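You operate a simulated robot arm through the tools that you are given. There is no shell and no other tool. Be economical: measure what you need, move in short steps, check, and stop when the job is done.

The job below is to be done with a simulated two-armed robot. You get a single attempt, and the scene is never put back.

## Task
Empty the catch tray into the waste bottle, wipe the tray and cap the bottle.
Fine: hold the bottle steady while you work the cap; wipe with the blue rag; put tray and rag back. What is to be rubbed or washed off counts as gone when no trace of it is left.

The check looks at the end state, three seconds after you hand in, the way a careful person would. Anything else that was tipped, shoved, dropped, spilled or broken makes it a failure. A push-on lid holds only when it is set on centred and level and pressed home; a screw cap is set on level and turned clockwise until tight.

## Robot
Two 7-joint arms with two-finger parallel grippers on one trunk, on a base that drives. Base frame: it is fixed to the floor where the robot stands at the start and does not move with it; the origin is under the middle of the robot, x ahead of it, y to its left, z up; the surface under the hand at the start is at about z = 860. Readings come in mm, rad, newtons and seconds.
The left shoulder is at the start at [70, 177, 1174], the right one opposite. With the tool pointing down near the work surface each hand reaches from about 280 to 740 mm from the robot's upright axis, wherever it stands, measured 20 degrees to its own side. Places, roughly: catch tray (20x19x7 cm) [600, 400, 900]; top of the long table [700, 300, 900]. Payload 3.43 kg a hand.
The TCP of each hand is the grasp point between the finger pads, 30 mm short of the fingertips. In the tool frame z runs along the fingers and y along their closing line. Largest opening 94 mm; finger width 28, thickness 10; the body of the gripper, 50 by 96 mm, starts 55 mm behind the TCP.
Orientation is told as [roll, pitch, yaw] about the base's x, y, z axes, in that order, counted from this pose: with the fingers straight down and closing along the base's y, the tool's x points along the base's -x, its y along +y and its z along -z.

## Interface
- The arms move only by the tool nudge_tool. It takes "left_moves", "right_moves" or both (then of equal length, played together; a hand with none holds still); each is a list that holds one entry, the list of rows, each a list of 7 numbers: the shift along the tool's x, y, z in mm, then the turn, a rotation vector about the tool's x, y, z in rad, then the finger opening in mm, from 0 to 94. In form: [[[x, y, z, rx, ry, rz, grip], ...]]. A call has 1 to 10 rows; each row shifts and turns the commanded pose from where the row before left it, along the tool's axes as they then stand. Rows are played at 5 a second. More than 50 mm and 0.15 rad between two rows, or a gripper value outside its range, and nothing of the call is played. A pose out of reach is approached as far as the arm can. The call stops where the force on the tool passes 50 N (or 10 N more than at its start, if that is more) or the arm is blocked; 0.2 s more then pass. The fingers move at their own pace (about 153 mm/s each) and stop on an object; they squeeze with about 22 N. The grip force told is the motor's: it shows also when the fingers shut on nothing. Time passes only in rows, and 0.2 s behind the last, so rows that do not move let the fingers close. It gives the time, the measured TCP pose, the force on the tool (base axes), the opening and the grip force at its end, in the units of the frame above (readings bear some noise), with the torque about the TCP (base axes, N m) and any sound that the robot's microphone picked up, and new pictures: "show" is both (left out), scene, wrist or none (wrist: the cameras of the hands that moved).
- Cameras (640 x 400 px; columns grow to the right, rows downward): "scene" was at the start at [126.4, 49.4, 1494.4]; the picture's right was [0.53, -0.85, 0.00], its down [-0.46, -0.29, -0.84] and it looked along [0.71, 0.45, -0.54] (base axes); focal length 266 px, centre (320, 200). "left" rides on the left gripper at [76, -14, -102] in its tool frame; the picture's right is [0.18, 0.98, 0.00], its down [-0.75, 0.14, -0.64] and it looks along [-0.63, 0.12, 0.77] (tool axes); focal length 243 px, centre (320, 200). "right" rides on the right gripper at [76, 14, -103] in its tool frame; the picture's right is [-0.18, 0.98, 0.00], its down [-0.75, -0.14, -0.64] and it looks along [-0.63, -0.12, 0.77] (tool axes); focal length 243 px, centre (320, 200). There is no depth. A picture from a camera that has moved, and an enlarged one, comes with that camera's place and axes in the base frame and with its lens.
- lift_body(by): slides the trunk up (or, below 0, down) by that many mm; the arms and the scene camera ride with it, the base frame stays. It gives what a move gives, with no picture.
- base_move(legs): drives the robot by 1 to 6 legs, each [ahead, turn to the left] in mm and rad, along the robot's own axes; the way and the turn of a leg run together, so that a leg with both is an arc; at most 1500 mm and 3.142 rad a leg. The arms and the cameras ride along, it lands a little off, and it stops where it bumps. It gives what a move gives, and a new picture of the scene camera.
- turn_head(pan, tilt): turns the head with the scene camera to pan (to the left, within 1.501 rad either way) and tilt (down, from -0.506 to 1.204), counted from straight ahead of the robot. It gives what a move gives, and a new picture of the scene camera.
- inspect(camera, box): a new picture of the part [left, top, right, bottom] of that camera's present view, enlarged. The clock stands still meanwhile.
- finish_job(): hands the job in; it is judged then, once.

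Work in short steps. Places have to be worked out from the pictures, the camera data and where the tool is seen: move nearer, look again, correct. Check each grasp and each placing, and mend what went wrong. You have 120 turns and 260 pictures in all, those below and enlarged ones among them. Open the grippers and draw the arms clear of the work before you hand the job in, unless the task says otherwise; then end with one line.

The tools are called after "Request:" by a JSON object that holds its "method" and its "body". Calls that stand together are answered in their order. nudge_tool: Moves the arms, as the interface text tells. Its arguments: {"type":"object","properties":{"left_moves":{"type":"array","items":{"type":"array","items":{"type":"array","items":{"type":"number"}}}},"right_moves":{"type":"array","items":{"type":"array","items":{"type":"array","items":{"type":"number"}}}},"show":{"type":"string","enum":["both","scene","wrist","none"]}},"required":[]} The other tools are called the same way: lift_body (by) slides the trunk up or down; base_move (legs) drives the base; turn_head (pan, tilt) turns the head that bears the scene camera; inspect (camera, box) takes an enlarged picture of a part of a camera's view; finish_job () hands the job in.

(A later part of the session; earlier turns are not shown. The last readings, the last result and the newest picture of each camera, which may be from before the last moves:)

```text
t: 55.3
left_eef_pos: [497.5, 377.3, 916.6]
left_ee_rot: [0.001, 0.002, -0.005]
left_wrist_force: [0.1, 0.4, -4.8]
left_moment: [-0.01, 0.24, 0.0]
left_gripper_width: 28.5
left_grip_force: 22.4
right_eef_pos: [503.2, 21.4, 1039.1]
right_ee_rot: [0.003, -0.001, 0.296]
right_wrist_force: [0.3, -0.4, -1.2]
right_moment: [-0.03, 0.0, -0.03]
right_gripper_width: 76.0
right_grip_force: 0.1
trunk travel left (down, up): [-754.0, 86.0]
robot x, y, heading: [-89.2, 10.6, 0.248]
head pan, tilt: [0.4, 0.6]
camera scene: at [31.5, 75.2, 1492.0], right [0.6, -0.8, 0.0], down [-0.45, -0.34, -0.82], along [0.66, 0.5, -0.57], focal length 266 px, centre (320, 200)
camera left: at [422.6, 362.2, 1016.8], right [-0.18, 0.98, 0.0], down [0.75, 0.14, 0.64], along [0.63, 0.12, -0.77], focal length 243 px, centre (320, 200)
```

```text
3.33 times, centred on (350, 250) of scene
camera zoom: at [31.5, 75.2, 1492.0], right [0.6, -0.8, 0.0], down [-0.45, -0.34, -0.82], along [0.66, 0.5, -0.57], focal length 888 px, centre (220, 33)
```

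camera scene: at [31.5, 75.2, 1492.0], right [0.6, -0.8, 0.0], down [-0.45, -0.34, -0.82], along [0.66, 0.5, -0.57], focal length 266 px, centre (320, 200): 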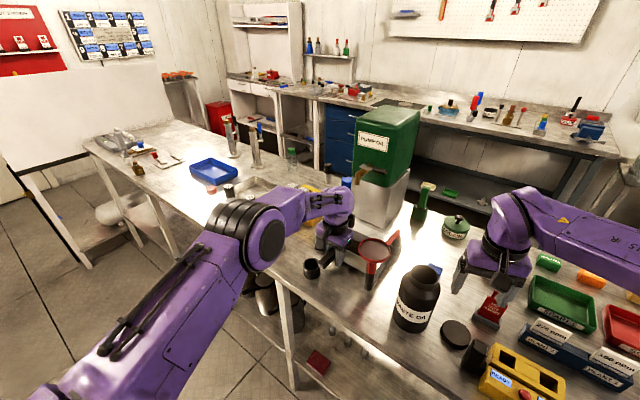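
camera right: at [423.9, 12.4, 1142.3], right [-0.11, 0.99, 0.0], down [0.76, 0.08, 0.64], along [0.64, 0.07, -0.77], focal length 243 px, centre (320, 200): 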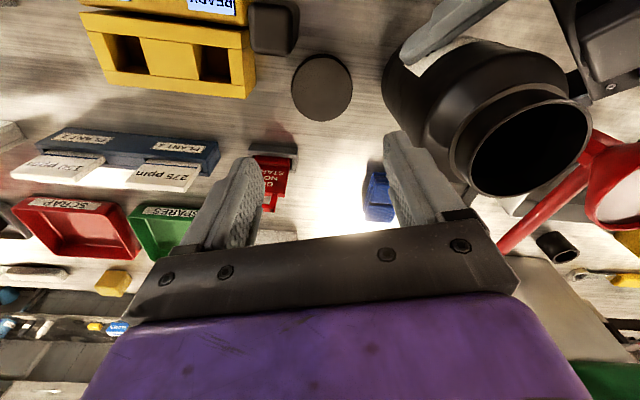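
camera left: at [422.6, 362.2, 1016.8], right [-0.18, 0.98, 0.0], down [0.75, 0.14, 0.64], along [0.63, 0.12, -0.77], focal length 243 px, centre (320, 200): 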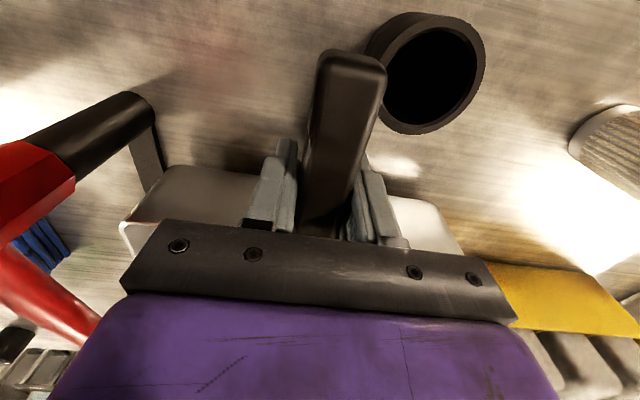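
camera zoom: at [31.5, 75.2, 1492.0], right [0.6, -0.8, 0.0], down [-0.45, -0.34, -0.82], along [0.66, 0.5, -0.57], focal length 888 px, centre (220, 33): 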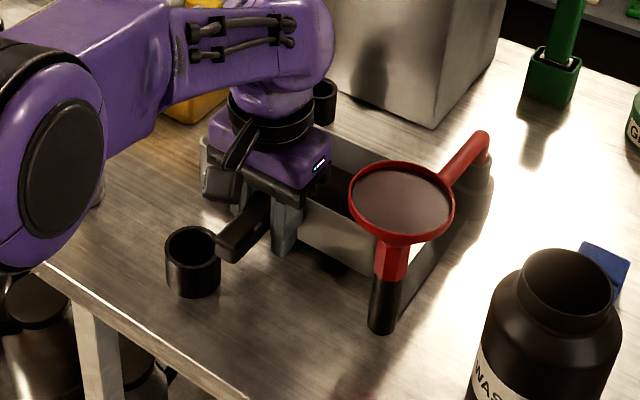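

The tray holds level and weighs about 4.8 N. I shift it left away from the funnel and lift smoothly, while the right arm moves clear to the right.

Request:
{"method": "nudge_tool", "body": {"left_moves": [[[0, 15, 0, 0, 0, 0, 10], [0, 20, -5, 0, 0, 0, 10], [0, 5, -20, 0, 0, 0, 10], [0, 0, -25, 0, 0, 0, 10], [4, 0, -25, 0, 0, 0, 10], [8, 0, -25, 0, 0, 0, 10], [8, 0, -25, 0, 0, 0, 10], [8, 0, -25, 0, 0, 0, 10], [8, 0, -25, 0, 0, 0, 10], [8, 0, -25, 0, 0, 0, 10]]], "right_moves": [[[15, -14, -12, 0, 0, 0, 76], [15, -14, -12, 0, 0, 0, 76], [15, -14, -12, 0, 0, 0, 76], [15, -14, -12, 0, 0, 0, 76], [15, -14, -12, 0, 0, 0, 76], [15, -14, 0, 0, 0, 0, 76], [15, -14, 0, 0, 0, 0, 76], [15, -14, 0, 0, 0, 0, 76], [15, -14, 0, 0, 0, 0, 76], [15, -14, 0, 0, 0, 0, 76]]]}}

```text
t: 57.5
left_eef_pos: [453.8, 415.9, 1115.7]
left_ee_rot: [0.0, -0.001, 0.0]
left_wrist_force: [0.5, -0.2, -5.3]
left_moment: [0.05, 0.24, 0.01]
left_gripper_width: 28.6
left_grip_force: 22.0
right_eef_pos: [397.3, -158.3, 1098.7]
right_ee_rot: [0.001, -0.002, 0.297]
right_wrist_force: [0.3, -0.4, -0.3]
right_moment: [0.05, -0.01, 0.02]
right_gripper_width: 76.1
right_grip_force: 0.1
trunk travel left (down, up): [-754.0, 86.0]
robot x, y, heading: [-88.0, 4.5, 0.247]
head pan, tilt: [0.4, 0.6]
camera scene: at [29.6, 73.6, 1492.2], right [0.6, -0.8, 0.0], down [-0.45, -0.34, -0.83], along [0.66, 0.5, -0.56], focal length 266 px, centre (320, 200)
camera right: at [320.1, -165.4, 1201.6], right [-0.11, 0.99, 0.0], down [0.76, 0.08, 0.64], along [0.64, 0.07, -0.77], focal length 243 px, centre (320, 200)
camera left: at [376.8, 401.8, 1217.5], right [-0.18, 0.98, 0.0], down [0.75, 0.14, 0.64], along [0.63, 0.12, -0.77], focal length 243 px, centre (320, 200)
```

scene: 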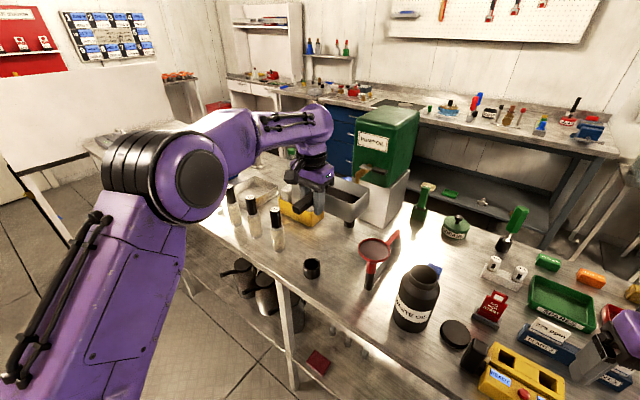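
right: 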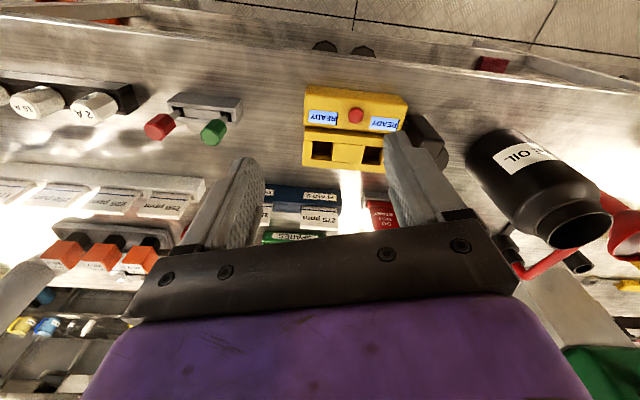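
left: 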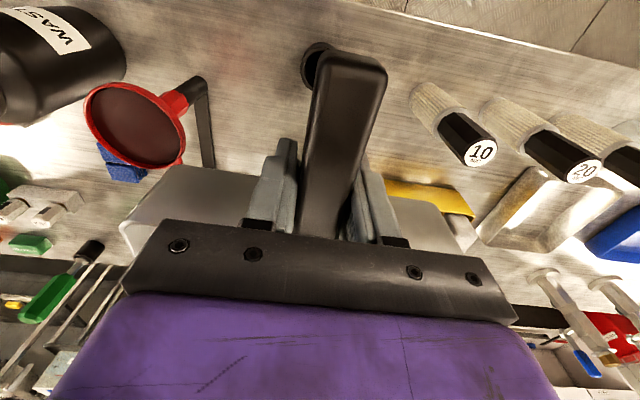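

The tray is clear. I inspect it from both cameras to measure its corners relative to the grip.

Request:
{"method": "inspect", "body": {"camera": "scene", "box": [280, 150, 420, 240]}}

Request:
{"method": "inspect", "body": {"camera": "left", "box": [100, 130, 500, 300]}}

```text
4.44 times, centred on (350, 195) of scene
camera zoom: at [29.6, 73.6, 1492.2], right [0.6, -0.8, 0.0], down [-0.45, -0.34, -0.83], along [0.66, 0.5, -0.56], focal length 1183 px, centre (187, 222)
```

zoom: 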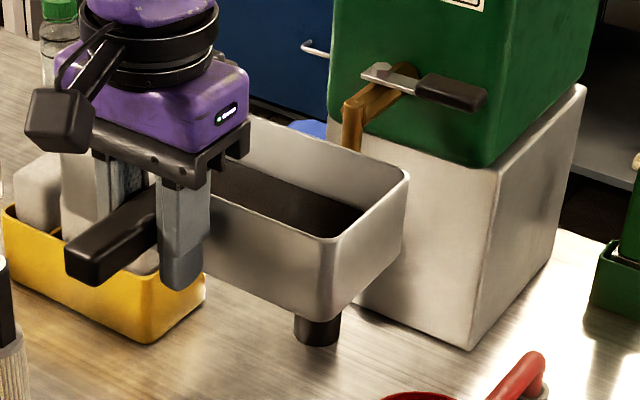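

```text
1.60 times, centred on (300, 215) of left
camera zoom: at [376.8, 401.8, 1217.5], right [-0.18, 0.98, 0.0], down [0.75, 0.14, 0.64], along [0.63, 0.12, -0.77], focal length 388 px, centre (352, 176)
```

zoom: 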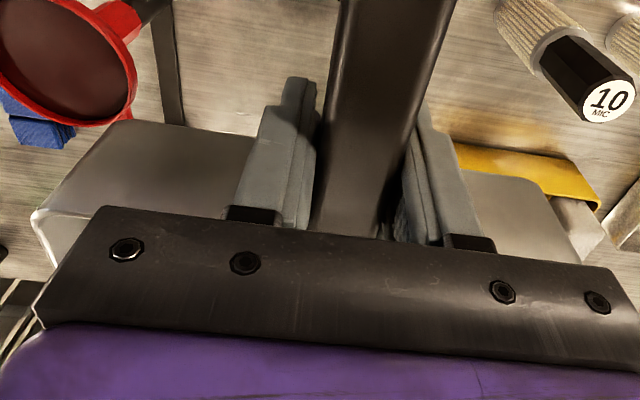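

The near left rim corner, my pour point, is about (+28, +97, +16) from the TCP, and the oil is roughly 8 mm deep. I carry the tray level over toward the bottle and move the right arm further aside.

Request:
{"method": "nudge_tool", "body": {"left_moves": [[[0, -20, -4, 0, 0, 0, 10], [0, -30, -4, 0, 0, 0, 10], [0, -35, -4, 0, 0, 0, 10], [0, -35, -4, 0, 0, 0, 10], [0, -35, -4, 0, 0, 0, 10], [0, -35, -4, 0, 0, 0, 10], [0, -35, 0, 0, 0, 0, 10], [0, -35, 0, 0, 0, 0, 10], [0, -30, 0, 0, 0, 0, 10], [0, -20, 0, 0, 0, 0, 10]]], "right_moves": [[[5, -10, 0, 0, 0, 0, 76], [5, -10, 0, 0, 0, 0, 76], [5, -10, 0, 0, 0, 0, 76], [5, -10, 0, 0, 0, 0, 76], [5, -10, 0, 0, 0, 0, 76], [5, -10, 0, 0, 0, 0, 76], [5, -10, 0, 0, 0, 0, 76], [5, -10, 0, 0, 0, 0, 76], [5, -10, 0, 0, 0, 0, 76], [5, -10, 0, 0, 0, 0, 76]]]}}

```text
t: 59.7
left_eef_pos: [456.7, 116.8, 1150.7]
left_ee_rot: [-0.032, -0.008, 0.021]
left_wrist_force: [-0.2, -0.4, -3.6]
left_moment: [0.01, 0.27, 0.02]
left_gripper_width: 28.3
left_grip_force: 21.6
right_eef_pos: [398.4, -157.3, 1097.4]
right_ee_rot: [0.002, 0.0, 0.297]
right_wrist_force: [-0.2, -0.4, 0.2]
right_moment: [0.01, -0.01, -0.01]
right_gripper_width: 76.0
right_grip_force: 0.0
right hand out of reach, approached as far as the arm can: row 1, 2, 3, 4, 5, 6, 7, 8, 9, 10
trunk travel left (down, up): [-754.0, 86.0]
robot x, y, heading: [-88.8, 10.2, 0.246]
head pan, tilt: [0.4, 0.6]
camera scene: at [31.2, 74.8, 1492.1], right [0.6, -0.8, 0.0], down [-0.45, -0.34, -0.82], along [0.66, 0.5, -0.57], focal length 266 px, centre (320, 200)
camera right: at [321.6, -164.2, 1201.3], right [-0.11, 0.99, 0.0], down [0.76, 0.08, 0.64], along [0.64, 0.07, -0.77], focal length 243 px, centre (320, 200)
camera left: at [380.6, 104.3, 1251.2], right [-0.2, 0.98, -0.03], down [0.74, 0.18, 0.64], along [0.64, 0.11, -0.76], focal length 243 px, centre (320, 200)
```

scene: 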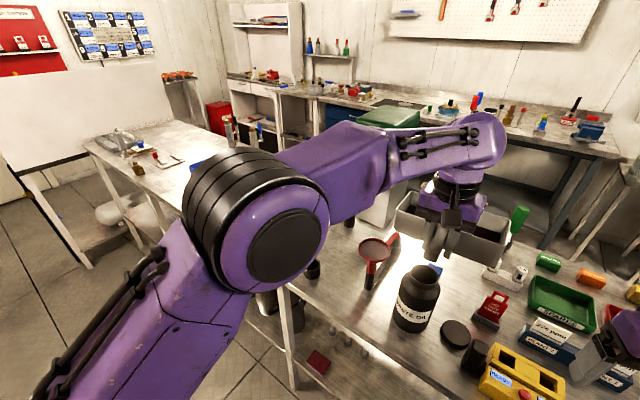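
right: 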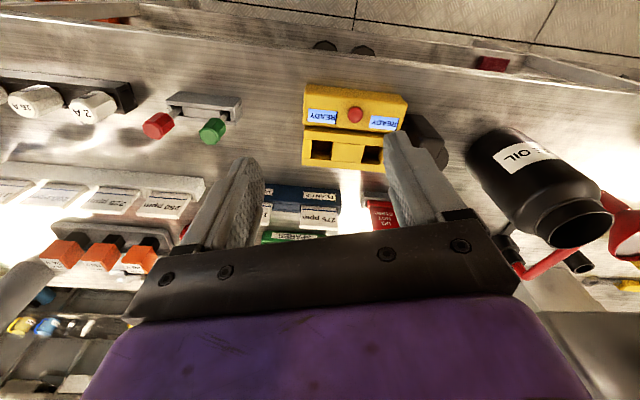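
left: 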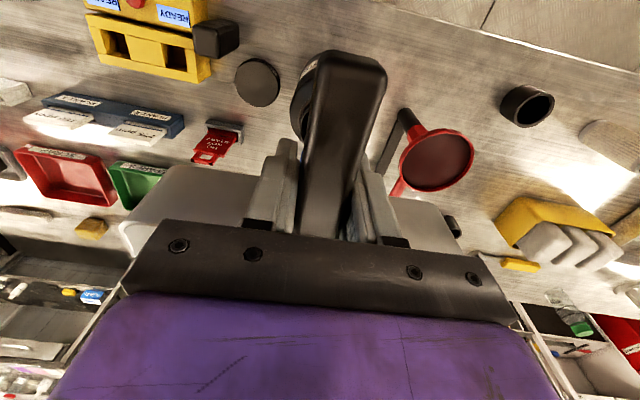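

The left arm is near its limit with the tool straight down, but rolling the hand brings the wrist back. I back off a little in x and apply the corner tilt (pitch −0.3) plus 0.3 of roll, still well below flow.

Request:
{"method": "nudge_tool", "body": {"left_moves": [[[12, 0, 0, 0, -0.1, 0, 10], [12, 0, 0, 0, -0.1, 0, 10], [0, 0, 0, 0, -0.1, 0, 10], [0, 0, 0, 0.1, 0, 0, 10], [0, 0, 0, 0.1, 0, 0, 10], [0, 0, 0, 0.1, 0, 0, 10]]], "show": "both"}}

```text
t: 61.1
left_eef_pos: [430.2, 105.9, 1138.6]
left_ee_rot: [-0.303, -0.299, -0.004]
left_wrist_force: [0.5, -1.5, -4.3]
left_moment: [0.03, 0.31, 0.04]
left_gripper_width: 28.2
left_grip_force: 21.6
right_eef_pos: [399.5, -156.3, 1098.3]
right_ee_rot: [0.001, -0.001, 0.296]
right_wrist_force: [-0.6, 0.4, 0.3]
right_moment: [-0.01, 0.01, 0.01]
right_gripper_width: 76.1
right_grip_force: 0.0
trunk travel left (down, up): [-754.0, 86.0]
robot x, y, heading: [-93.1, 7.6, 0.248]
head pan, tilt: [0.4, 0.6]
camera scene: at [32.3, 75.9, 1491.9], right [0.6, -0.8, 0.0], down [-0.45, -0.34, -0.82], along [0.66, 0.5, -0.57], focal length 266 px, centre (320, 200)
camera left: at [327.5, 123.6, 1212.5], right [-0.09, 0.94, -0.33], down [0.55, 0.32, 0.77], along [0.83, -0.12, -0.55], focal length 243 px, centre (320, 200)
```

scene: 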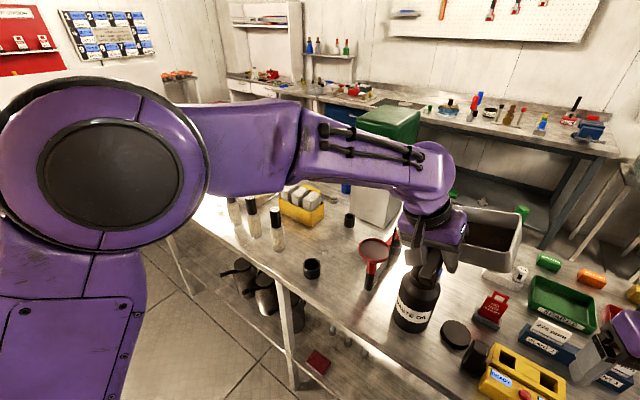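
left: 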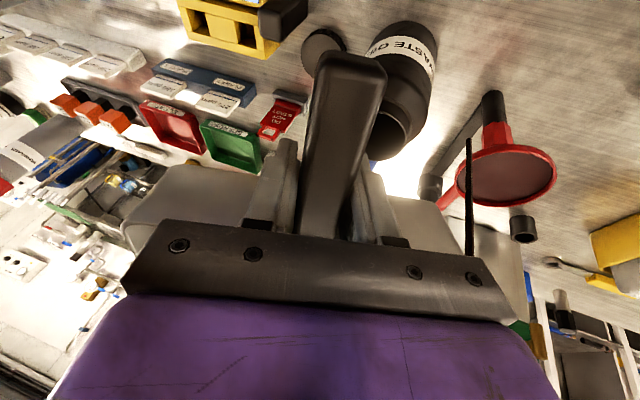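

Request:
{"method": "inspect", "body": {"camera": "left", "box": [380, 80, 560, 300]}}

Request:
{"method": "inspect", "body": {"camera": "scene", "box": [370, 180, 540, 330]}}

```text
1.82 times, centred on (470, 190) of left
camera zoom: at [327.5, 123.6, 1212.5], right [-0.09, 0.94, -0.33], down [0.55, 0.32, 0.77], along [0.83, -0.12, -0.55], focal length 441 px, centre (47, 218)
```

zoom: 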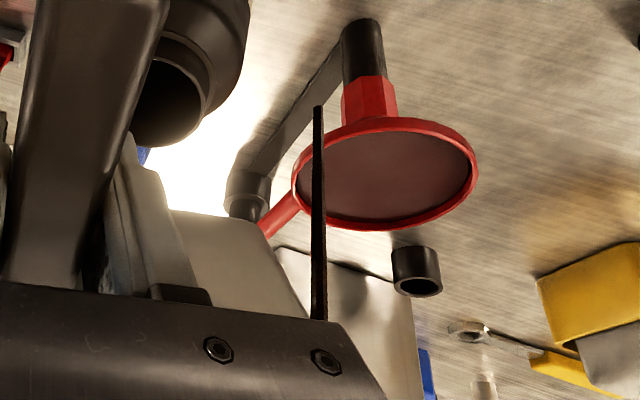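

```text
2.67 times, centred on (455, 255) of scene
camera zoom: at [32.3, 75.9, 1491.9], right [0.6, -0.8, 0.0], down [-0.45, -0.34, -0.82], along [0.66, 0.5, -0.57], focal length 710 px, centre (-40, 53)
```

zoom: 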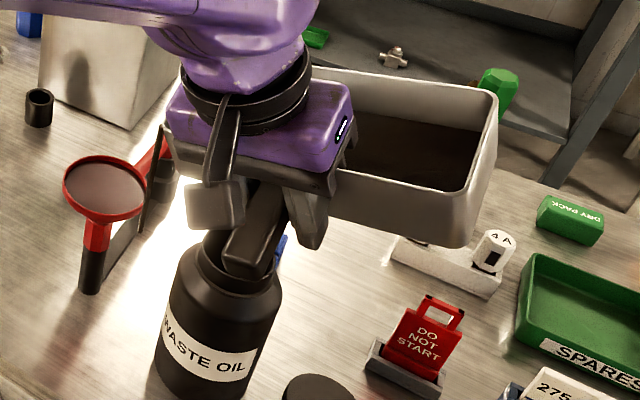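

A thin stream has just started from the corner at about (460, 202), not over the mouth, so the oil is deeper than I judged. I level the tray at once.

Request:
{"method": "nudge_tool", "body": {"left_moves": [[[0, 0, 0, -0.149, 0, 0, 10], [0, 0, 0, -0.149, 0, 0, 10], [0, 0, 0, 0, 0.149, 0, 10], [0, 0, 0, 0, 0.149, 0, 10]]], "show": "both"}}

Request:
{"method": "inspect", "body": {"camera": "left", "box": [300, 40, 560, 240]}}

Request:
{"method": "inspect", "body": {"camera": "scene", "box": [320, 210, 480, 340]}}

```text
t: 62.1
left_eef_pos: [430.4, 106.1, 1138.8]
left_ee_rot: [-0.004, 0.0, -0.001]
left_wrist_force: [0.5, -0.2, -4.0]
left_moment: [0.03, 0.29, 0.0]
left_gripper_width: 28.2
left_grip_force: 21.5
right_eef_pos: [399.4, -157.1, 1097.1]
right_ee_rot: [0.002, -0.001, 0.298]
right_wrist_force: [-0.4, -0.1, -1.3]
right_moment: [0.0, -0.02, -0.01]
right_gripper_width: 76.1
right_grip_force: 0.0
trunk travel left (down, up): [-754.0, 86.0]
robot x, y, heading: [-90.3, 10.6, 0.246]
head pan, tilt: [0.4, 0.6]
camera scene: at [33.0, 74.5, 1491.9], right [0.6, -0.8, 0.0], down [-0.45, -0.34, -0.82], along [0.66, 0.5, -0.57], focal length 266 px, centre (320, 200)
camera left: at [354.9, 92.9, 1240.4], right [-0.18, 0.98, 0.0], down [0.75, 0.14, 0.64], along [0.63, 0.11, -0.77], focal length 243 px, centre (320, 200)
```

scene: 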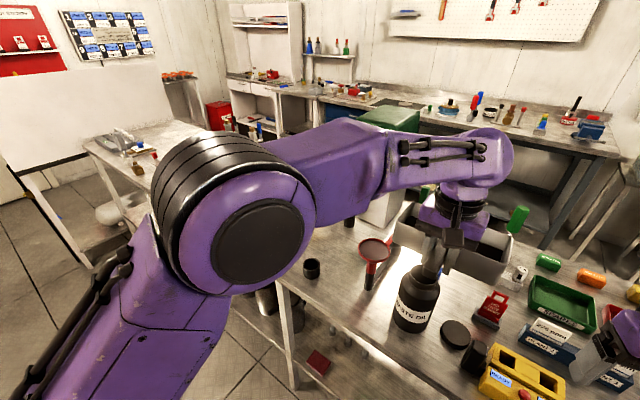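
left: 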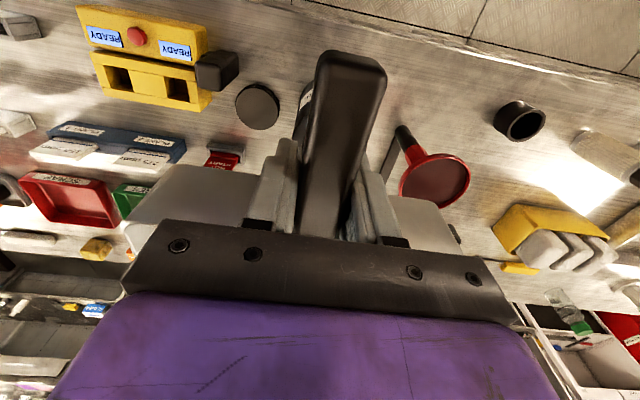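

```text
2.00 times, centred on (430, 140) of left
camera zoom: at [354.9, 92.9, 1240.4], right [-0.18, 0.98, 0.0], down [0.75, 0.14, 0.64], along [0.63, 0.11, -0.77], focal length 485 px, centre (100, 320)
```

zoom: 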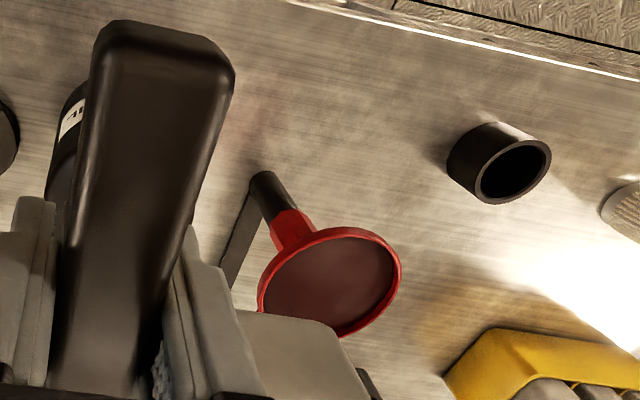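

```text
3.08 times, centred on (400, 275) of scene
camera zoom: at [33.0, 74.5, 1491.9], right [0.6, -0.8, 0.0], down [-0.45, -0.34, -0.82], along [0.66, 0.5, -0.57], focal length 819 px, centre (74, -31)
```

zoom: 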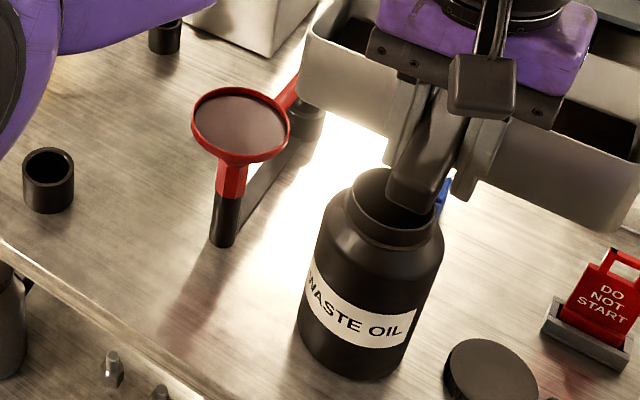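

Request:
{"method": "inspect", "body": {"camera": "scene", "box": [350, 260, 430, 330]}}

Request:
{"method": "inspect", "body": {"camera": "right", "box": [440, 60, 640, 280]}}

```text
5.71 times, centred on (390, 295) of scene
camera zoom: at [33.0, 74.5, 1491.9], right [0.6, -0.8, 0.0], down [-0.45, -0.34, -0.82], along [0.66, 0.5, -0.57], focal length 1522 px, centre (-80, -343)
```

zoom: 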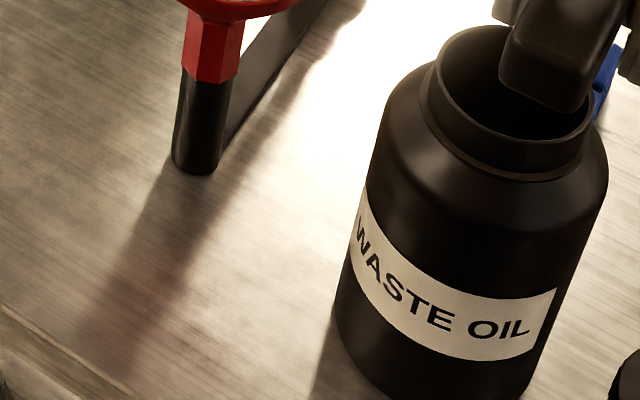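

```text
1.82 times, centred on (540, 170) of right
camera zoom: at [323.1, -164.4, 1200.7], right [-0.11, 0.99, 0.0], down [0.76, 0.08, 0.64], along [0.64, 0.07, -0.77], focal length 441 px, centre (-80, 254)
```

zoom: 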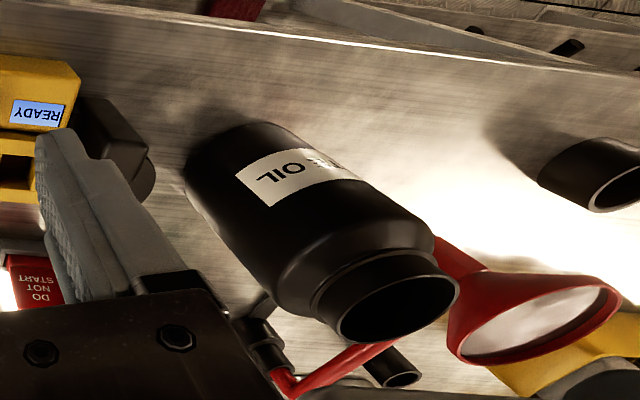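

The table under the stream looks clean. The stream fell straight down and my corner estimate was right, so the corner must be over the mouth before any tilt. I drive 90 mm closer, tray level, so the left arm can reach that far.

Request:
{"method": "base_move", "body": {"legs": [[45, 0], [45, 0]]}}

```text
t: 63.6
left_eef_pos: [506.5, 123.9, 1147.6]
left_ee_rot: [0.0, -0.019, -0.006]
left_wrist_force: [-1.6, -0.6, -1.3]
left_moment: [0.05, 0.16, 0.02]
left_gripper_width: 28.3
left_grip_force: 22.1
right_eef_pos: [476.7, -137.5, 1103.5]
right_ee_rot: [0.001, -0.013, 0.294]
right_wrist_force: [-1.5, 1.1, 0.4]
right_moment: [0.01, -0.02, 0.01]
right_gripper_width: 76.1
right_grip_force: 0.0
trunk travel left (down, up): [-754.0, 86.0]
robot x, y, heading: [2.8, 32.3, 0.243]
head pan, tilt: [0.4, 0.6]
camera scene: at [109.7, 93.8, 1493.1], right [0.6, -0.8, 0.0], down [-0.45, -0.34, -0.83], along [0.66, 0.5, -0.56], focal length 266 px, centre (320, 200)
```

scene: 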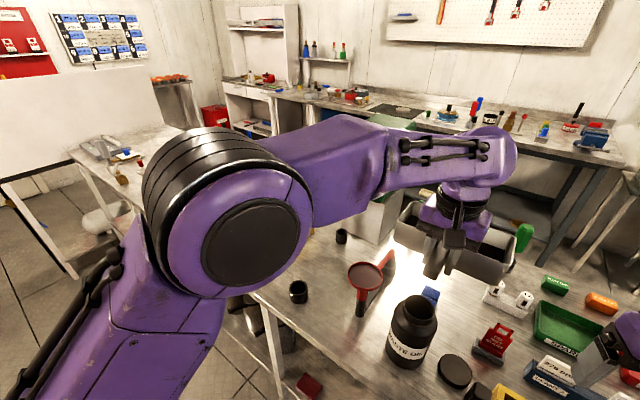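

Request:
{"method": "nudge_tool", "body": {"left_moves": [[[10, 0, 0, 0, 0, 0, 10], [16, -10, 0, 0, 0, 0, 10], [16, -24, 0, 0, 0, 0, 10], [16, -30, 0, 0, 0, 0, 10], [0, -30, 0, 0, 0, 0, 10], [0, 0, 0, 0, 0, 0, 10]]], "right_moves": [[[18, -19, 0, 0, 0, 0, 76], [18, -19, 0, 0, 0, 0, 76], [18, -19, 0, 0, 0, 0, 76], [18, -19, 0, 0, 0, 0, 76], [0, 0, 0, 0, 0, 0, 76], [0, 0, 0, 0, 0, 0, 76]]]}}

```text
t: 65.0
left_eef_pos: [462.4, 44.3, 1162.7]
left_ee_rot: [-0.055, -0.029, 0.022]
left_wrist_force: [-1.0, -0.2, -5.0]
left_moment: [-0.01, 0.26, 0.0]
left_gripper_width: 28.3
left_grip_force: 21.9
right_eef_pos: [462.0, -161.4, 1094.5]
right_ee_rot: [0.001, -0.007, 0.29]
right_wrist_force: [0.2, -1.0, 0.2]
right_moment: [-0.02, 0.01, 0.02]
right_gripper_width: 76.1
right_grip_force: 0.0
right hand out of reach, approached as far as the arm can: row 1, 2, 3, 4
trunk travel left (down, up): [-754.0, 86.0]
robot x, y, heading: [-2.4, 32.3, 0.246]
head pan, tilt: [0.4, 0.6]
camera scene: at [120.8, 97.1, 1492.0], right [0.6, -0.8, 0.0], down [-0.45, -0.34, -0.82], along [0.66, 0.5, -0.57], focal length 266 px, centre (320, 200)
camera right: at [384.1, -169.1, 1197.3], right [-0.11, 0.99, 0.0], down [0.76, 0.08, 0.65], along [0.64, 0.07, -0.76], focal length 243 px, centre (320, 200)
camera left: at [384.5, 34.5, 1264.2], right [-0.21, 0.98, -0.06], down [0.73, 0.19, 0.65], along [0.65, 0.09, -0.76], focal length 243 px, centre (320, 200)
```

scene: 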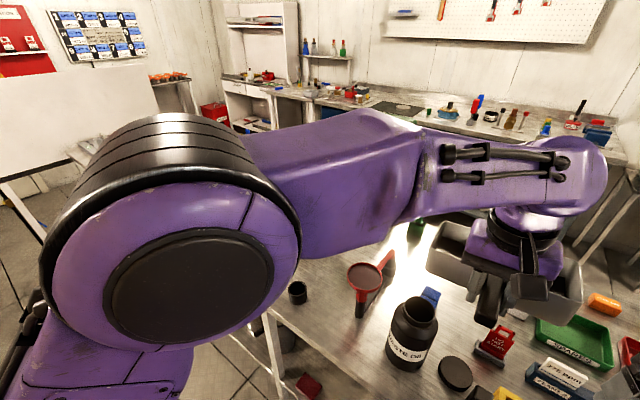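
right: 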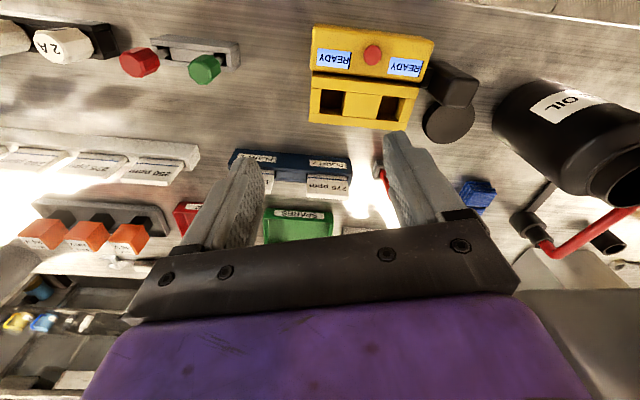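
left: 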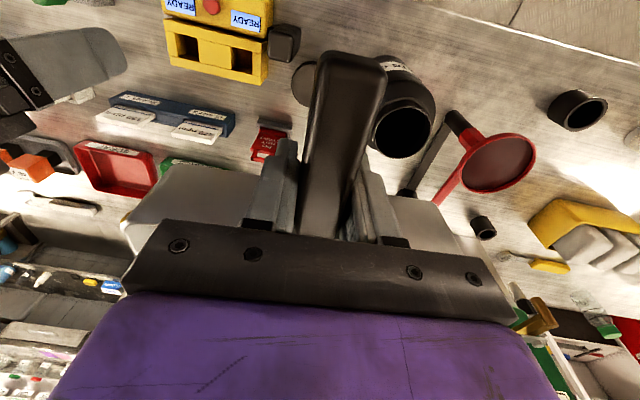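

The corner is now about (490, 141), needing another 14 mm in each axis. I nudge gently and see whether the arm follows.

Request:
{"method": "nudge_tool", "body": {"left_moves": [[[14, 0, 0, 0, 0, 0, 10], [0, 0, 0, 0, 0, 0, 10]]], "show": "none"}}

```text
t: 65.6
left_eef_pos: [446.6, 38.9, 1154.4]
left_ee_rot: [-0.032, -0.018, 0.013]
left_wrist_force: [0.0, -1.0, -4.5]
left_moment: [-0.04, 0.29, -0.04]
left_gripper_width: 28.6
left_grip_force: 22.1
right_eef_pos: [462.3, -162.1, 1094.9]
right_ee_rot: [0.002, -0.009, 0.291]
right_wrist_force: [-0.8, 1.0, 0.1]
right_moment: [-0.02, -0.01, 0.01]
right_gripper_width: 76.0
right_grip_force: 0.1
trunk travel left (down, up): [-754.0, 86.0]
robot x, y, heading: [-0.7, 30.6, 0.245]
head pan, tilt: [0.4, 0.6]
```

P is now about (475, 136, 1170). I apply the pitch in small steps about the corner, with no roll and so no flow, while lowering the corner to z≈1110 and shifting 9 mm right.

Request:
{"method": "nudge_tool", "body": {"left_moves": [[[-1.6, -3, 22, 0, -0.1, 0, 10], [-1.6, -3, 22, 0, -0.1, 0, 10], [-1.6, -3, 22, 0, -0.1, 0, 10], [0, 0, 0, 0, 0, 0, 10]]]}}

Request:
{"method": "inspect", "body": {"camera": "left", "box": [300, 20, 560, 260]}}

```text
t: 66.6
left_eef_pos: [459.8, 29.2, 1097.3]
left_ee_rot: [-0.055, -0.327, 0.034]
left_wrist_force: [0.2, 0.3, -5.0]
left_moment: [0.0, 0.23, 0.0]
left_gripper_width: 28.2
left_grip_force: 22.1
right_eef_pos: [459.9, -161.0, 1095.8]
right_ee_rot: [0.001, -0.009, 0.291]
right_wrist_force: [-1.0, 0.2, -0.3]
right_moment: [0.02, 0.01, 0.05]
right_gripper_width: 76.1
right_grip_force: 0.1
trunk travel left (down, up): [-754.0, 86.0]
robot x, y, heading: [-0.5, 31.7, 0.244]
head pan, tilt: [0.4, 0.6]
camera scene: at [119.6, 96.6, 1492.1], right [0.6, -0.8, 0.0], down [-0.45, -0.34, -0.83], along [0.66, 0.5, -0.56], focal length 266 px, centre (320, 200)
camera left: at [356.0, 16.9, 1170.1], right [-0.19, 0.98, -0.11], down [0.5, 0.19, 0.84], along [0.84, 0.1, -0.53], focal length 243 px, centre (320, 200)
```

scene: 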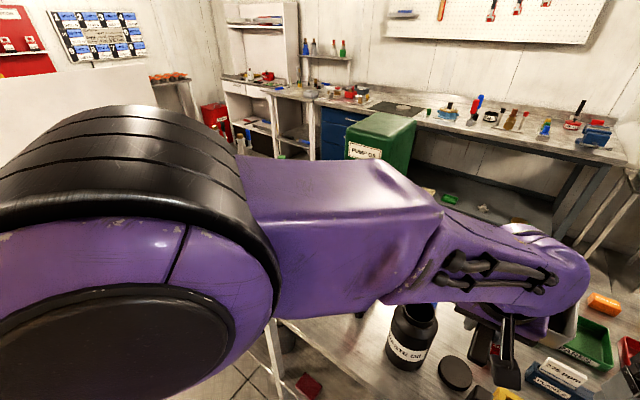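
left: 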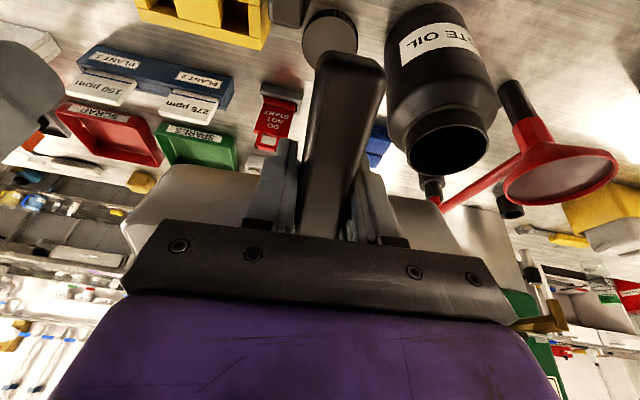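

```text
1.67 times, centred on (430, 140) of left
camera zoom: at [356.0, 16.9, 1170.1], right [-0.19, 0.98, -0.11], down [0.5, 0.19, 0.84], along [0.84, 0.1, -0.53], focal length 404 px, centre (137, 300)
```

zoom: 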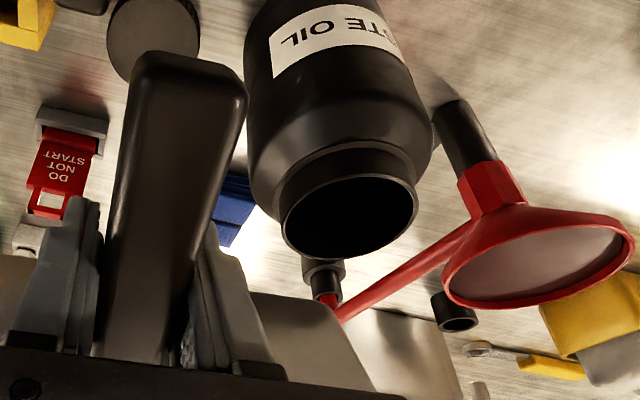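

The corner is at about (480, 128, 1116), right over the mouth at (478, 128). I start rolling about the corner, 0.3 rad first, then check the stream.

Request:
{"method": "nudge_tool", "body": {"left_moves": [[[1, -1.6, -9.7, 0.1, 0, 0, 10], [1, -1.6, -9.7, 0.1, 0, 0, 10], [0, -1.6, -9.7, 0.1, 0, 0, 10]]], "show": "wrist"}}

Request:
{"method": "inspect", "body": {"camera": "left", "box": [300, 20, 560, 260]}}

```text
t: 67.4
left_eef_pos: [442.1, 21.1, 1104.8]
left_ee_rot: [-0.303, -0.311, -0.006]
left_wrist_force: [0.0, -0.1, -5.2]
left_moment: [0.04, 0.27, 0.0]
left_gripper_width: 28.5
left_grip_force: 21.5
right_eef_pos: [461.6, -161.7, 1095.3]
right_ee_rot: [-0.001, -0.008, 0.29]
right_wrist_force: [-0.3, 0.1, 0.0]
right_moment: [0.03, -0.01, 0.0]
right_gripper_width: 76.0
right_grip_force: 0.1
trunk travel left (down, up): [-754.0, 86.0]
robot x, y, heading: [1.2, 31.4, 0.25]
head pan, tilt: [0.4, 0.6]
camera left: at [338.8, 39.9, 1178.0], right [-0.08, 0.94, -0.34], down [0.55, 0.32, 0.77], along [0.83, -0.12, -0.54], focal length 243 px, centre (320, 200)
```

left: 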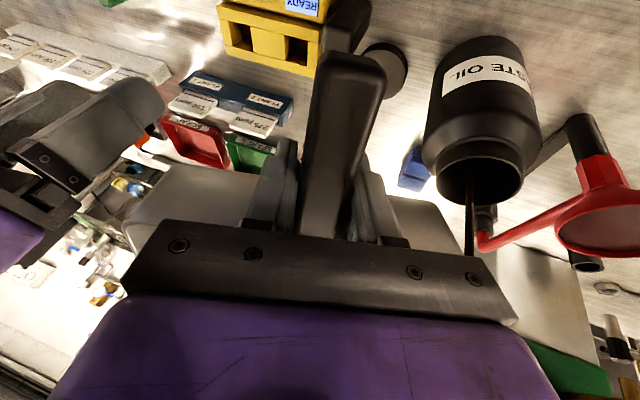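

```text
1.67 times, centred on (430, 140) of left
camera zoom: at [338.8, 39.9, 1178.0], right [-0.08, 0.94, -0.34], down [0.55, 0.32, 0.77], along [0.83, -0.12, -0.54], focal length 404 px, centre (137, 300)
```

zoom: 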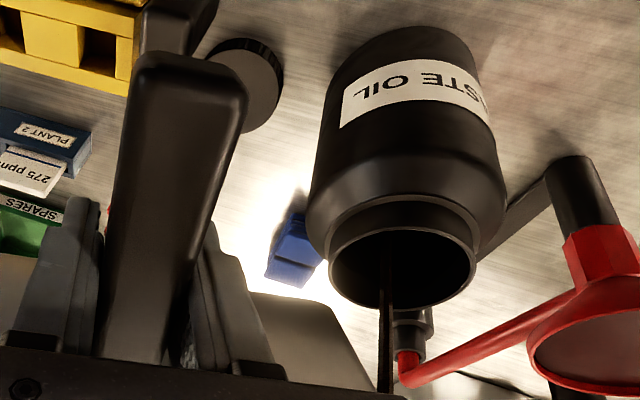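

The stream falls inside the mouth, about 10 mm off centre. I shift +8 mm in y and +4 in x and continue rolling about the corner.

Request:
{"method": "nudge_tool", "body": {"left_moves": [[[-4, 6.5, -2, 0, 0, 0, 10], [0, -1.6, -9.7, 0.1, 0, 0, 10], [0, -1.6, -9.7, 0.1, 0, 0, 10], [0, 0, 0, 0, 0, 0, 10]]], "show": "wrist"}}

Request:
{"method": "inspect", "body": {"camera": "left", "box": [360, 20, 620, 260]}}

```text
t: 68.4
left_eef_pos: [441.1, 31.5, 1124.5]
left_ee_rot: [-0.5, -0.311, -0.006]
left_wrist_force: [-0.3, 0.0, -5.0]
left_moment: [0.04, 0.26, 0.02]
left_gripper_width: 28.2
left_grip_force: 22.3
right_eef_pos: [461.1, -162.6, 1094.6]
right_ee_rot: [0.002, -0.009, 0.29]
right_wrist_force: [0.0, 0.2, 0.5]
right_moment: [-0.02, 0.01, -0.01]
right_gripper_width: 76.1
right_grip_force: 0.1
trunk travel left (down, up): [-754.0, 86.0]
robot x, y, heading: [-2.0, 30.5, 0.244]
head pan, tilt: [0.4, 0.6]
camera left: at [339.3, 68.5, 1192.9], right [-0.03, 0.86, -0.51], down [0.57, 0.43, 0.7], along [0.82, -0.27, -0.5], focal length 243 px, centre (320, 200)
```

left: 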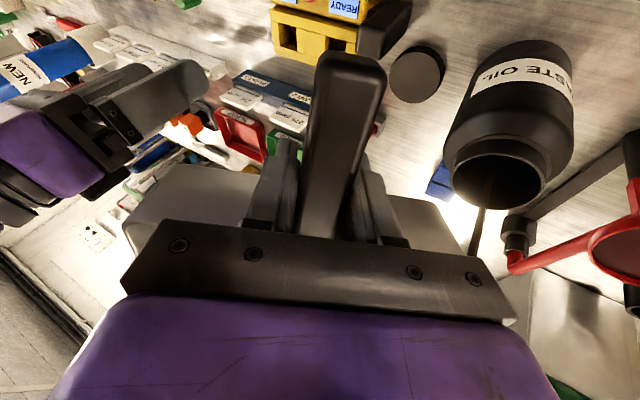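

```text
1.67 times, centred on (490, 140) of left
camera zoom: at [339.3, 68.5, 1192.9], right [-0.03, 0.86, -0.51], down [0.57, 0.43, 0.7], along [0.82, -0.27, -0.5], focal length 404 px, centre (37, 300)
```

zoom: 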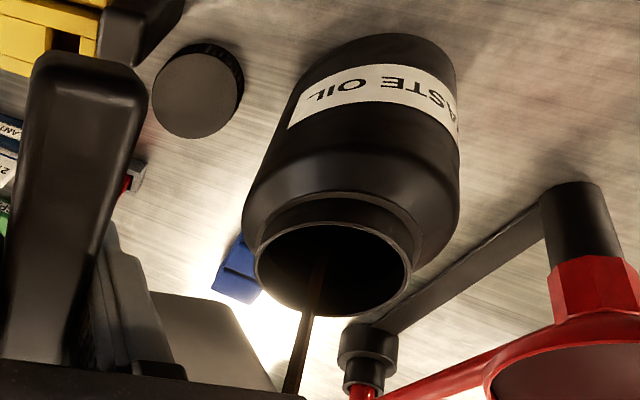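

The stream is centred in the mouth. I continue rolling to about 0.9.

Request:
{"method": "nudge_tool", "body": {"left_moves": [[[0, -1.6, -9.7, 0.1, 0, 0, 10], [0, 0, 0, 0, 0, 0, 10], [0, -1.6, -9.7, 0.1, 0, 0, 10], [0, 0, 0, 0, 0, 0, 10], [0, -1.6, -9.7, 0.1, 0, 0, 10], [0, 0, 0, 0, 0, 0, 10], [0, -1.6, -9.7, 0.1, 0, 0, 10], [0, 0, 0, 0, 0, 0, 10]]], "show": "wrist"}}

Request:
{"method": "inspect", "body": {"camera": "left", "box": [380, 20, 640, 260]}}

```text
t: 70.2
left_eef_pos: [430.1, 51.5, 1156.6]
left_ee_rot: [-0.903, -0.311, -0.006]
left_wrist_force: [0.2, -0.6, -5.5]
left_moment: [0.07, 0.25, -0.04]
left_gripper_width: 28.6
left_grip_force: 22.0
right_eef_pos: [462.2, -162.9, 1095.2]
right_ee_rot: [0.001, -0.008, 0.291]
right_wrist_force: [-0.3, 0.3, 0.0]
right_moment: [-0.01, 0.01, 0.01]
right_gripper_width: 75.9
right_grip_force: 0.0
trunk travel left (down, up): [-754.0, 86.0]
robot x, y, heading: [0.6, 30.8, 0.246]
head pan, tilt: [0.4, 0.6]
camera left: at [336.0, 122.8, 1203.5], right [0.06, 0.61, -0.79], down [0.63, 0.59, 0.5], along [0.77, -0.53, -0.35], focal length 243 px, centre (320, 200)
```

left: 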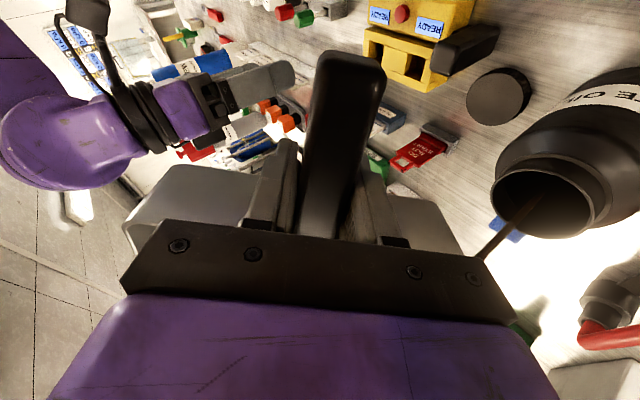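

```text
1.67 times, centred on (510, 140) of left
camera zoom: at [336.0, 122.8, 1203.5], right [0.06, 0.61, -0.79], down [0.63, 0.59, 0.5], along [0.77, -0.53, -0.35], focal length 404 px, centre (3, 300)
```

zoom: 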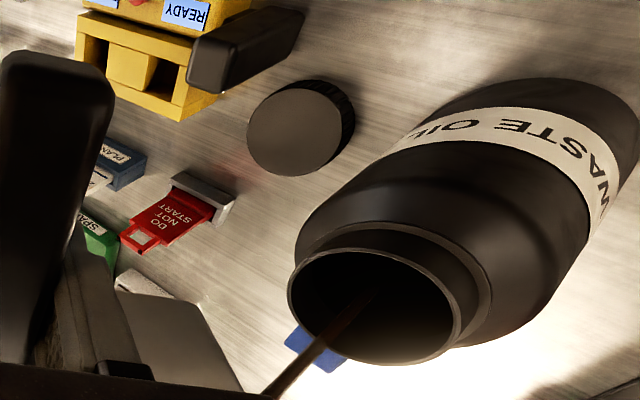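

Still centred. I continue to about 1.4 rad.

Request:
{"method": "nudge_tool", "body": {"left_moves": [[[0, -1.6, -9.7, 0.1, 0, 0, 10], [0, 0, 0, 0, 0, 0, 10], [0, -1.6, -9.7, 0.1, 0, 0, 10], [0, 0, 0, 0, 0, 0, 10], [0, -1.6, -9.7, 0.1, 0, 0, 10], [0, 0, 0, 0, 0, 0, 10], [0, -1.6, -9.7, 0.1, 0, 0, 10], [0, 0, 0, 0, 0, 0, 10], [0, -1.6, -9.7, 0.1, 0, 0, 10], [0, 0, 0, 0, 0, 0, 10]]], "show": "both"}}

Request:
{"method": "inspect", "body": {"camera": "left", "box": [380, 100, 640, 340]}}

```text
t: 72.4
left_eef_pos: [422.5, 90.4, 1185.0]
left_ee_rot: [-1.403, -0.309, -0.005]
left_wrist_force: [-0.3, 0.5, -4.8]
left_moment: [0.11, 0.27, 0.02]
left_gripper_width: 28.4
left_grip_force: 21.9
right_eef_pos: [461.7, -162.1, 1094.8]
right_ee_rot: [0.001, -0.01, 0.292]
right_wrist_force: [-0.3, 0.7, 0.6]
right_moment: [0.02, 0.01, 0.01]
right_gripper_width: 75.8
right_grip_force: 0.2
trunk travel left (down, up): [-754.0, 86.0]
robot x, y, heading: [-0.5, 26.9, 0.247]
head pan, tilt: [0.4, 0.6]
camera scene: at [119.9, 97.0, 1492.1], right [0.6, -0.8, 0.0], down [-0.45, -0.34, -0.82], along [0.66, 0.5, -0.57], focal length 266 px, centre (320, 200)
camera left: at [341.1, 189.6, 1190.8], right [0.12, 0.16, -0.98], down [0.73, 0.65, 0.2], along [0.67, -0.74, -0.04], focal length 243 px, centre (320, 200)
```

scene: 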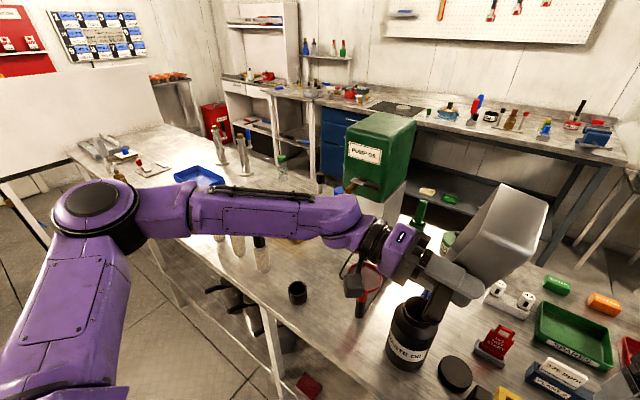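
left: 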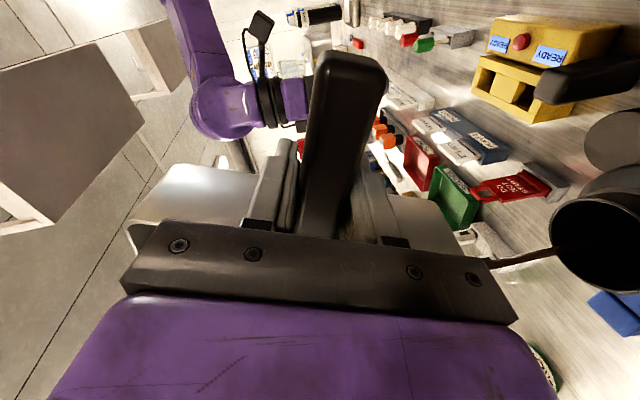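

```text
1.67 times, centred on (510, 220) of left
camera zoom: at [341.1, 189.6, 1190.8], right [0.12, 0.16, -0.98], down [0.73, 0.65, 0.2], along [0.67, -0.74, -0.04], focal length 404 px, centre (3, 167)
```

zoom: 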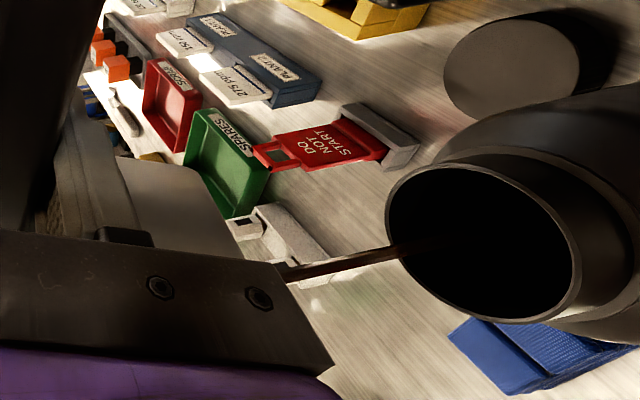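

Flow still enters the mouth. I roll further to about 1.8 rad and let it drain.

Request:
{"method": "nudge_tool", "body": {"left_moves": [[[0, -1.6, -9.7, 0.1, 0, 0, 10], [0, 0, 0, 0, 0, 0, 10], [0, -1.6, -9.7, 0.1, 0, 0, 10], [0, 0, 0, 0, 0, 0, 10], [0, -1.6, -9.7, 0.1, 0, 0, 10], [0, 0, 0, 0, 0, 0, 10], [0, -1.6, -9.7, 0.1, 0, 0, 10], [0, 0, 0, 0, 0, 0, 10], [0, 0, 0, 0, 0, 0, 10], [0, 0, 0, 0, 0, 0, 10]]], "show": "both"}}

Request:
{"method": "inspect", "body": {"camera": "left", "box": [380, 160, 640, 400]}}

Request:
{"method": "inspect", "body": {"camera": "scene", "box": [360, 170, 560, 370]}}

```text
t: 74.6
left_eef_pos: [419.5, 128.6, 1192.7]
left_ee_rot: [-1.803, -0.311, -0.006]
left_wrist_force: [0.1, 0.0, -4.2]
left_moment: [0.16, 0.22, 0.0]
left_gripper_width: 28.5
left_grip_force: 22.4
right_eef_pos: [461.4, -160.9, 1094.2]
right_ee_rot: [0.002, -0.009, 0.293]
right_wrist_force: [-0.3, -0.2, -0.2]
right_moment: [0.01, -0.02, -0.06]
right_gripper_width: 76.0
right_grip_force: 0.0
trunk travel left (down, up): [-754.0, 86.0]
robot x, y, heading: [-3.1, 31.7, 0.247]
head pan, tilt: [0.4, 0.6]
camera scene: at [120.2, 97.2, 1492.0], right [0.6, -0.8, 0.0], down [-0.45, -0.34, -0.82], along [0.66, 0.5, -0.57], focal length 266 px, centre (320, 200)
camera left: at [351.7, 231.6, 1158.6], right [0.12, -0.23, -0.97], down [0.81, 0.59, -0.04], along [0.58, -0.78, 0.25], focal length 243 px, centre (320, 200)
```

scene: 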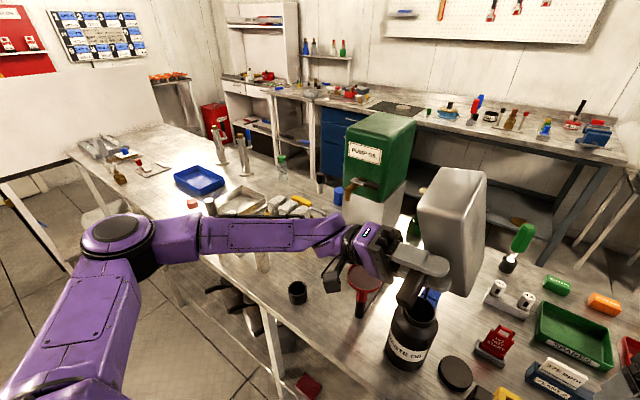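
left: 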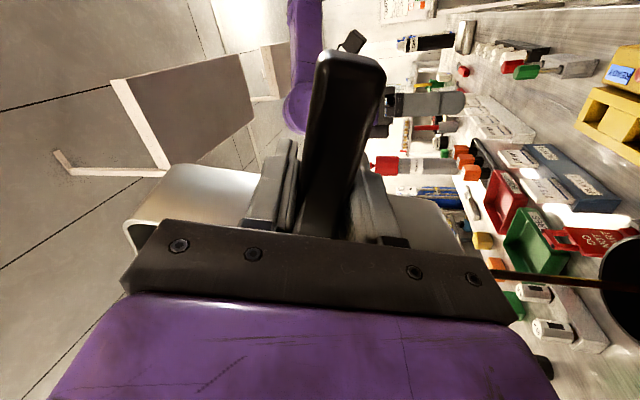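

```text
1.67 times, centred on (510, 280) of left
camera zoom: at [351.7, 231.6, 1158.6], right [0.12, -0.23, -0.97], down [0.81, 0.59, -0.04], along [0.58, -0.78, 0.25], focal length 404 px, centre (3, 67)
```

zoom: 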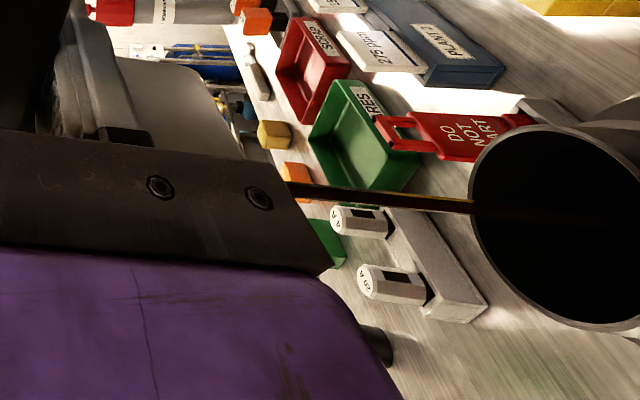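

```text
2.00 times, centred on (460, 270) of scene
camera zoom: at [120.2, 97.2, 1492.0], right [0.6, -0.8, 0.0], down [-0.45, -0.34, -0.82], along [0.66, 0.5, -0.57], focal length 532 px, centre (40, 60)
```

zoom: 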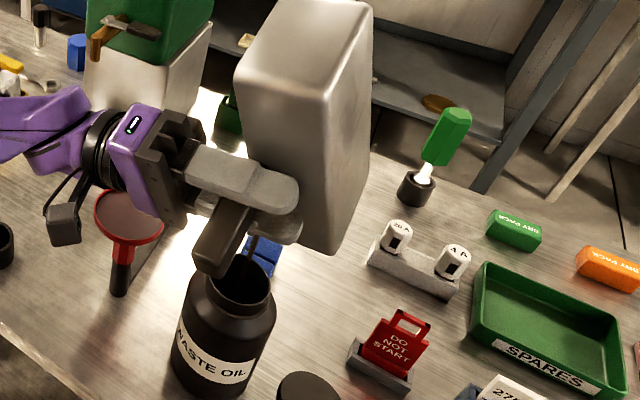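

The stream is still falling into the mouth. I wait for it to drain.

Request:
{"method": "nudge_tool", "body": {"left_moves": [[[0, 0, 0, 0, 0, 0, 10], [0, 0, 0, 0, 0, 0, 10], [0, 0, 0, 0, 0, 0, 10], [0, 0, 0, 0, 0, 0, 10], [0, 0, 0, 0, 0, 0, 10], [0, 0, 0, 0, 0, 0, 10], [0, 0, 0, 0, 0, 0, 10], [0, 0, 0, 0, 0, 0, 10], [0, 0, 0, 0, 0, 0, 10], [0, 0, 0, 0, 0, 0, 10]]], "show": "none"}}

Request:
{"method": "inspect", "body": {"camera": "left", "box": [380, 160, 640, 400]}}

```text
t: 76.8
left_eef_pos: [419.5, 127.7, 1191.4]
left_ee_rot: [-1.801, -0.31, -0.007]
left_wrist_force: [0.8, 0.2, -4.3]
left_moment: [0.1, 0.27, 0.01]
left_gripper_width: 28.5
left_grip_force: 22.0
right_eef_pos: [462.2, -160.9, 1095.6]
right_ee_rot: [0.001, -0.008, 0.293]
right_wrist_force: [0.1, -0.3, -0.7]
right_moment: [0.0, 0.01, -0.01]
right_gripper_width: 76.2
right_grip_force: 0.0
trunk travel left (down, up): [-754.0, 86.0]
robot x, y, heading: [0.8, 27.6, 0.249]
head pan, tilt: [0.4, 0.6]
```

```text
1.67 times, centred on (510, 280) of left
camera zoom: at [351.6, 231.4, 1158.7], right [0.12, -0.23, -0.97], down [0.81, 0.59, -0.04], along [0.58, -0.78, 0.25], focal length 404 px, centre (3, 67)
```

zoom: 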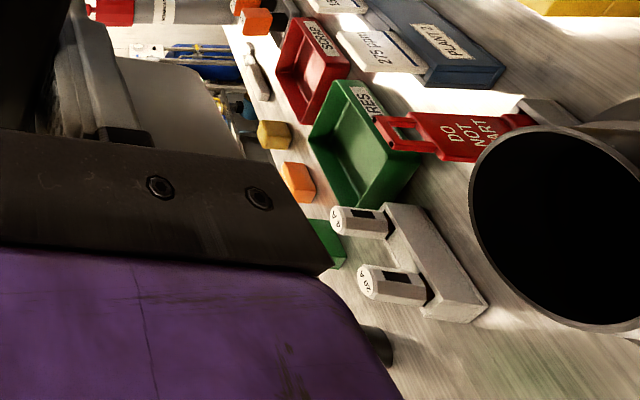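

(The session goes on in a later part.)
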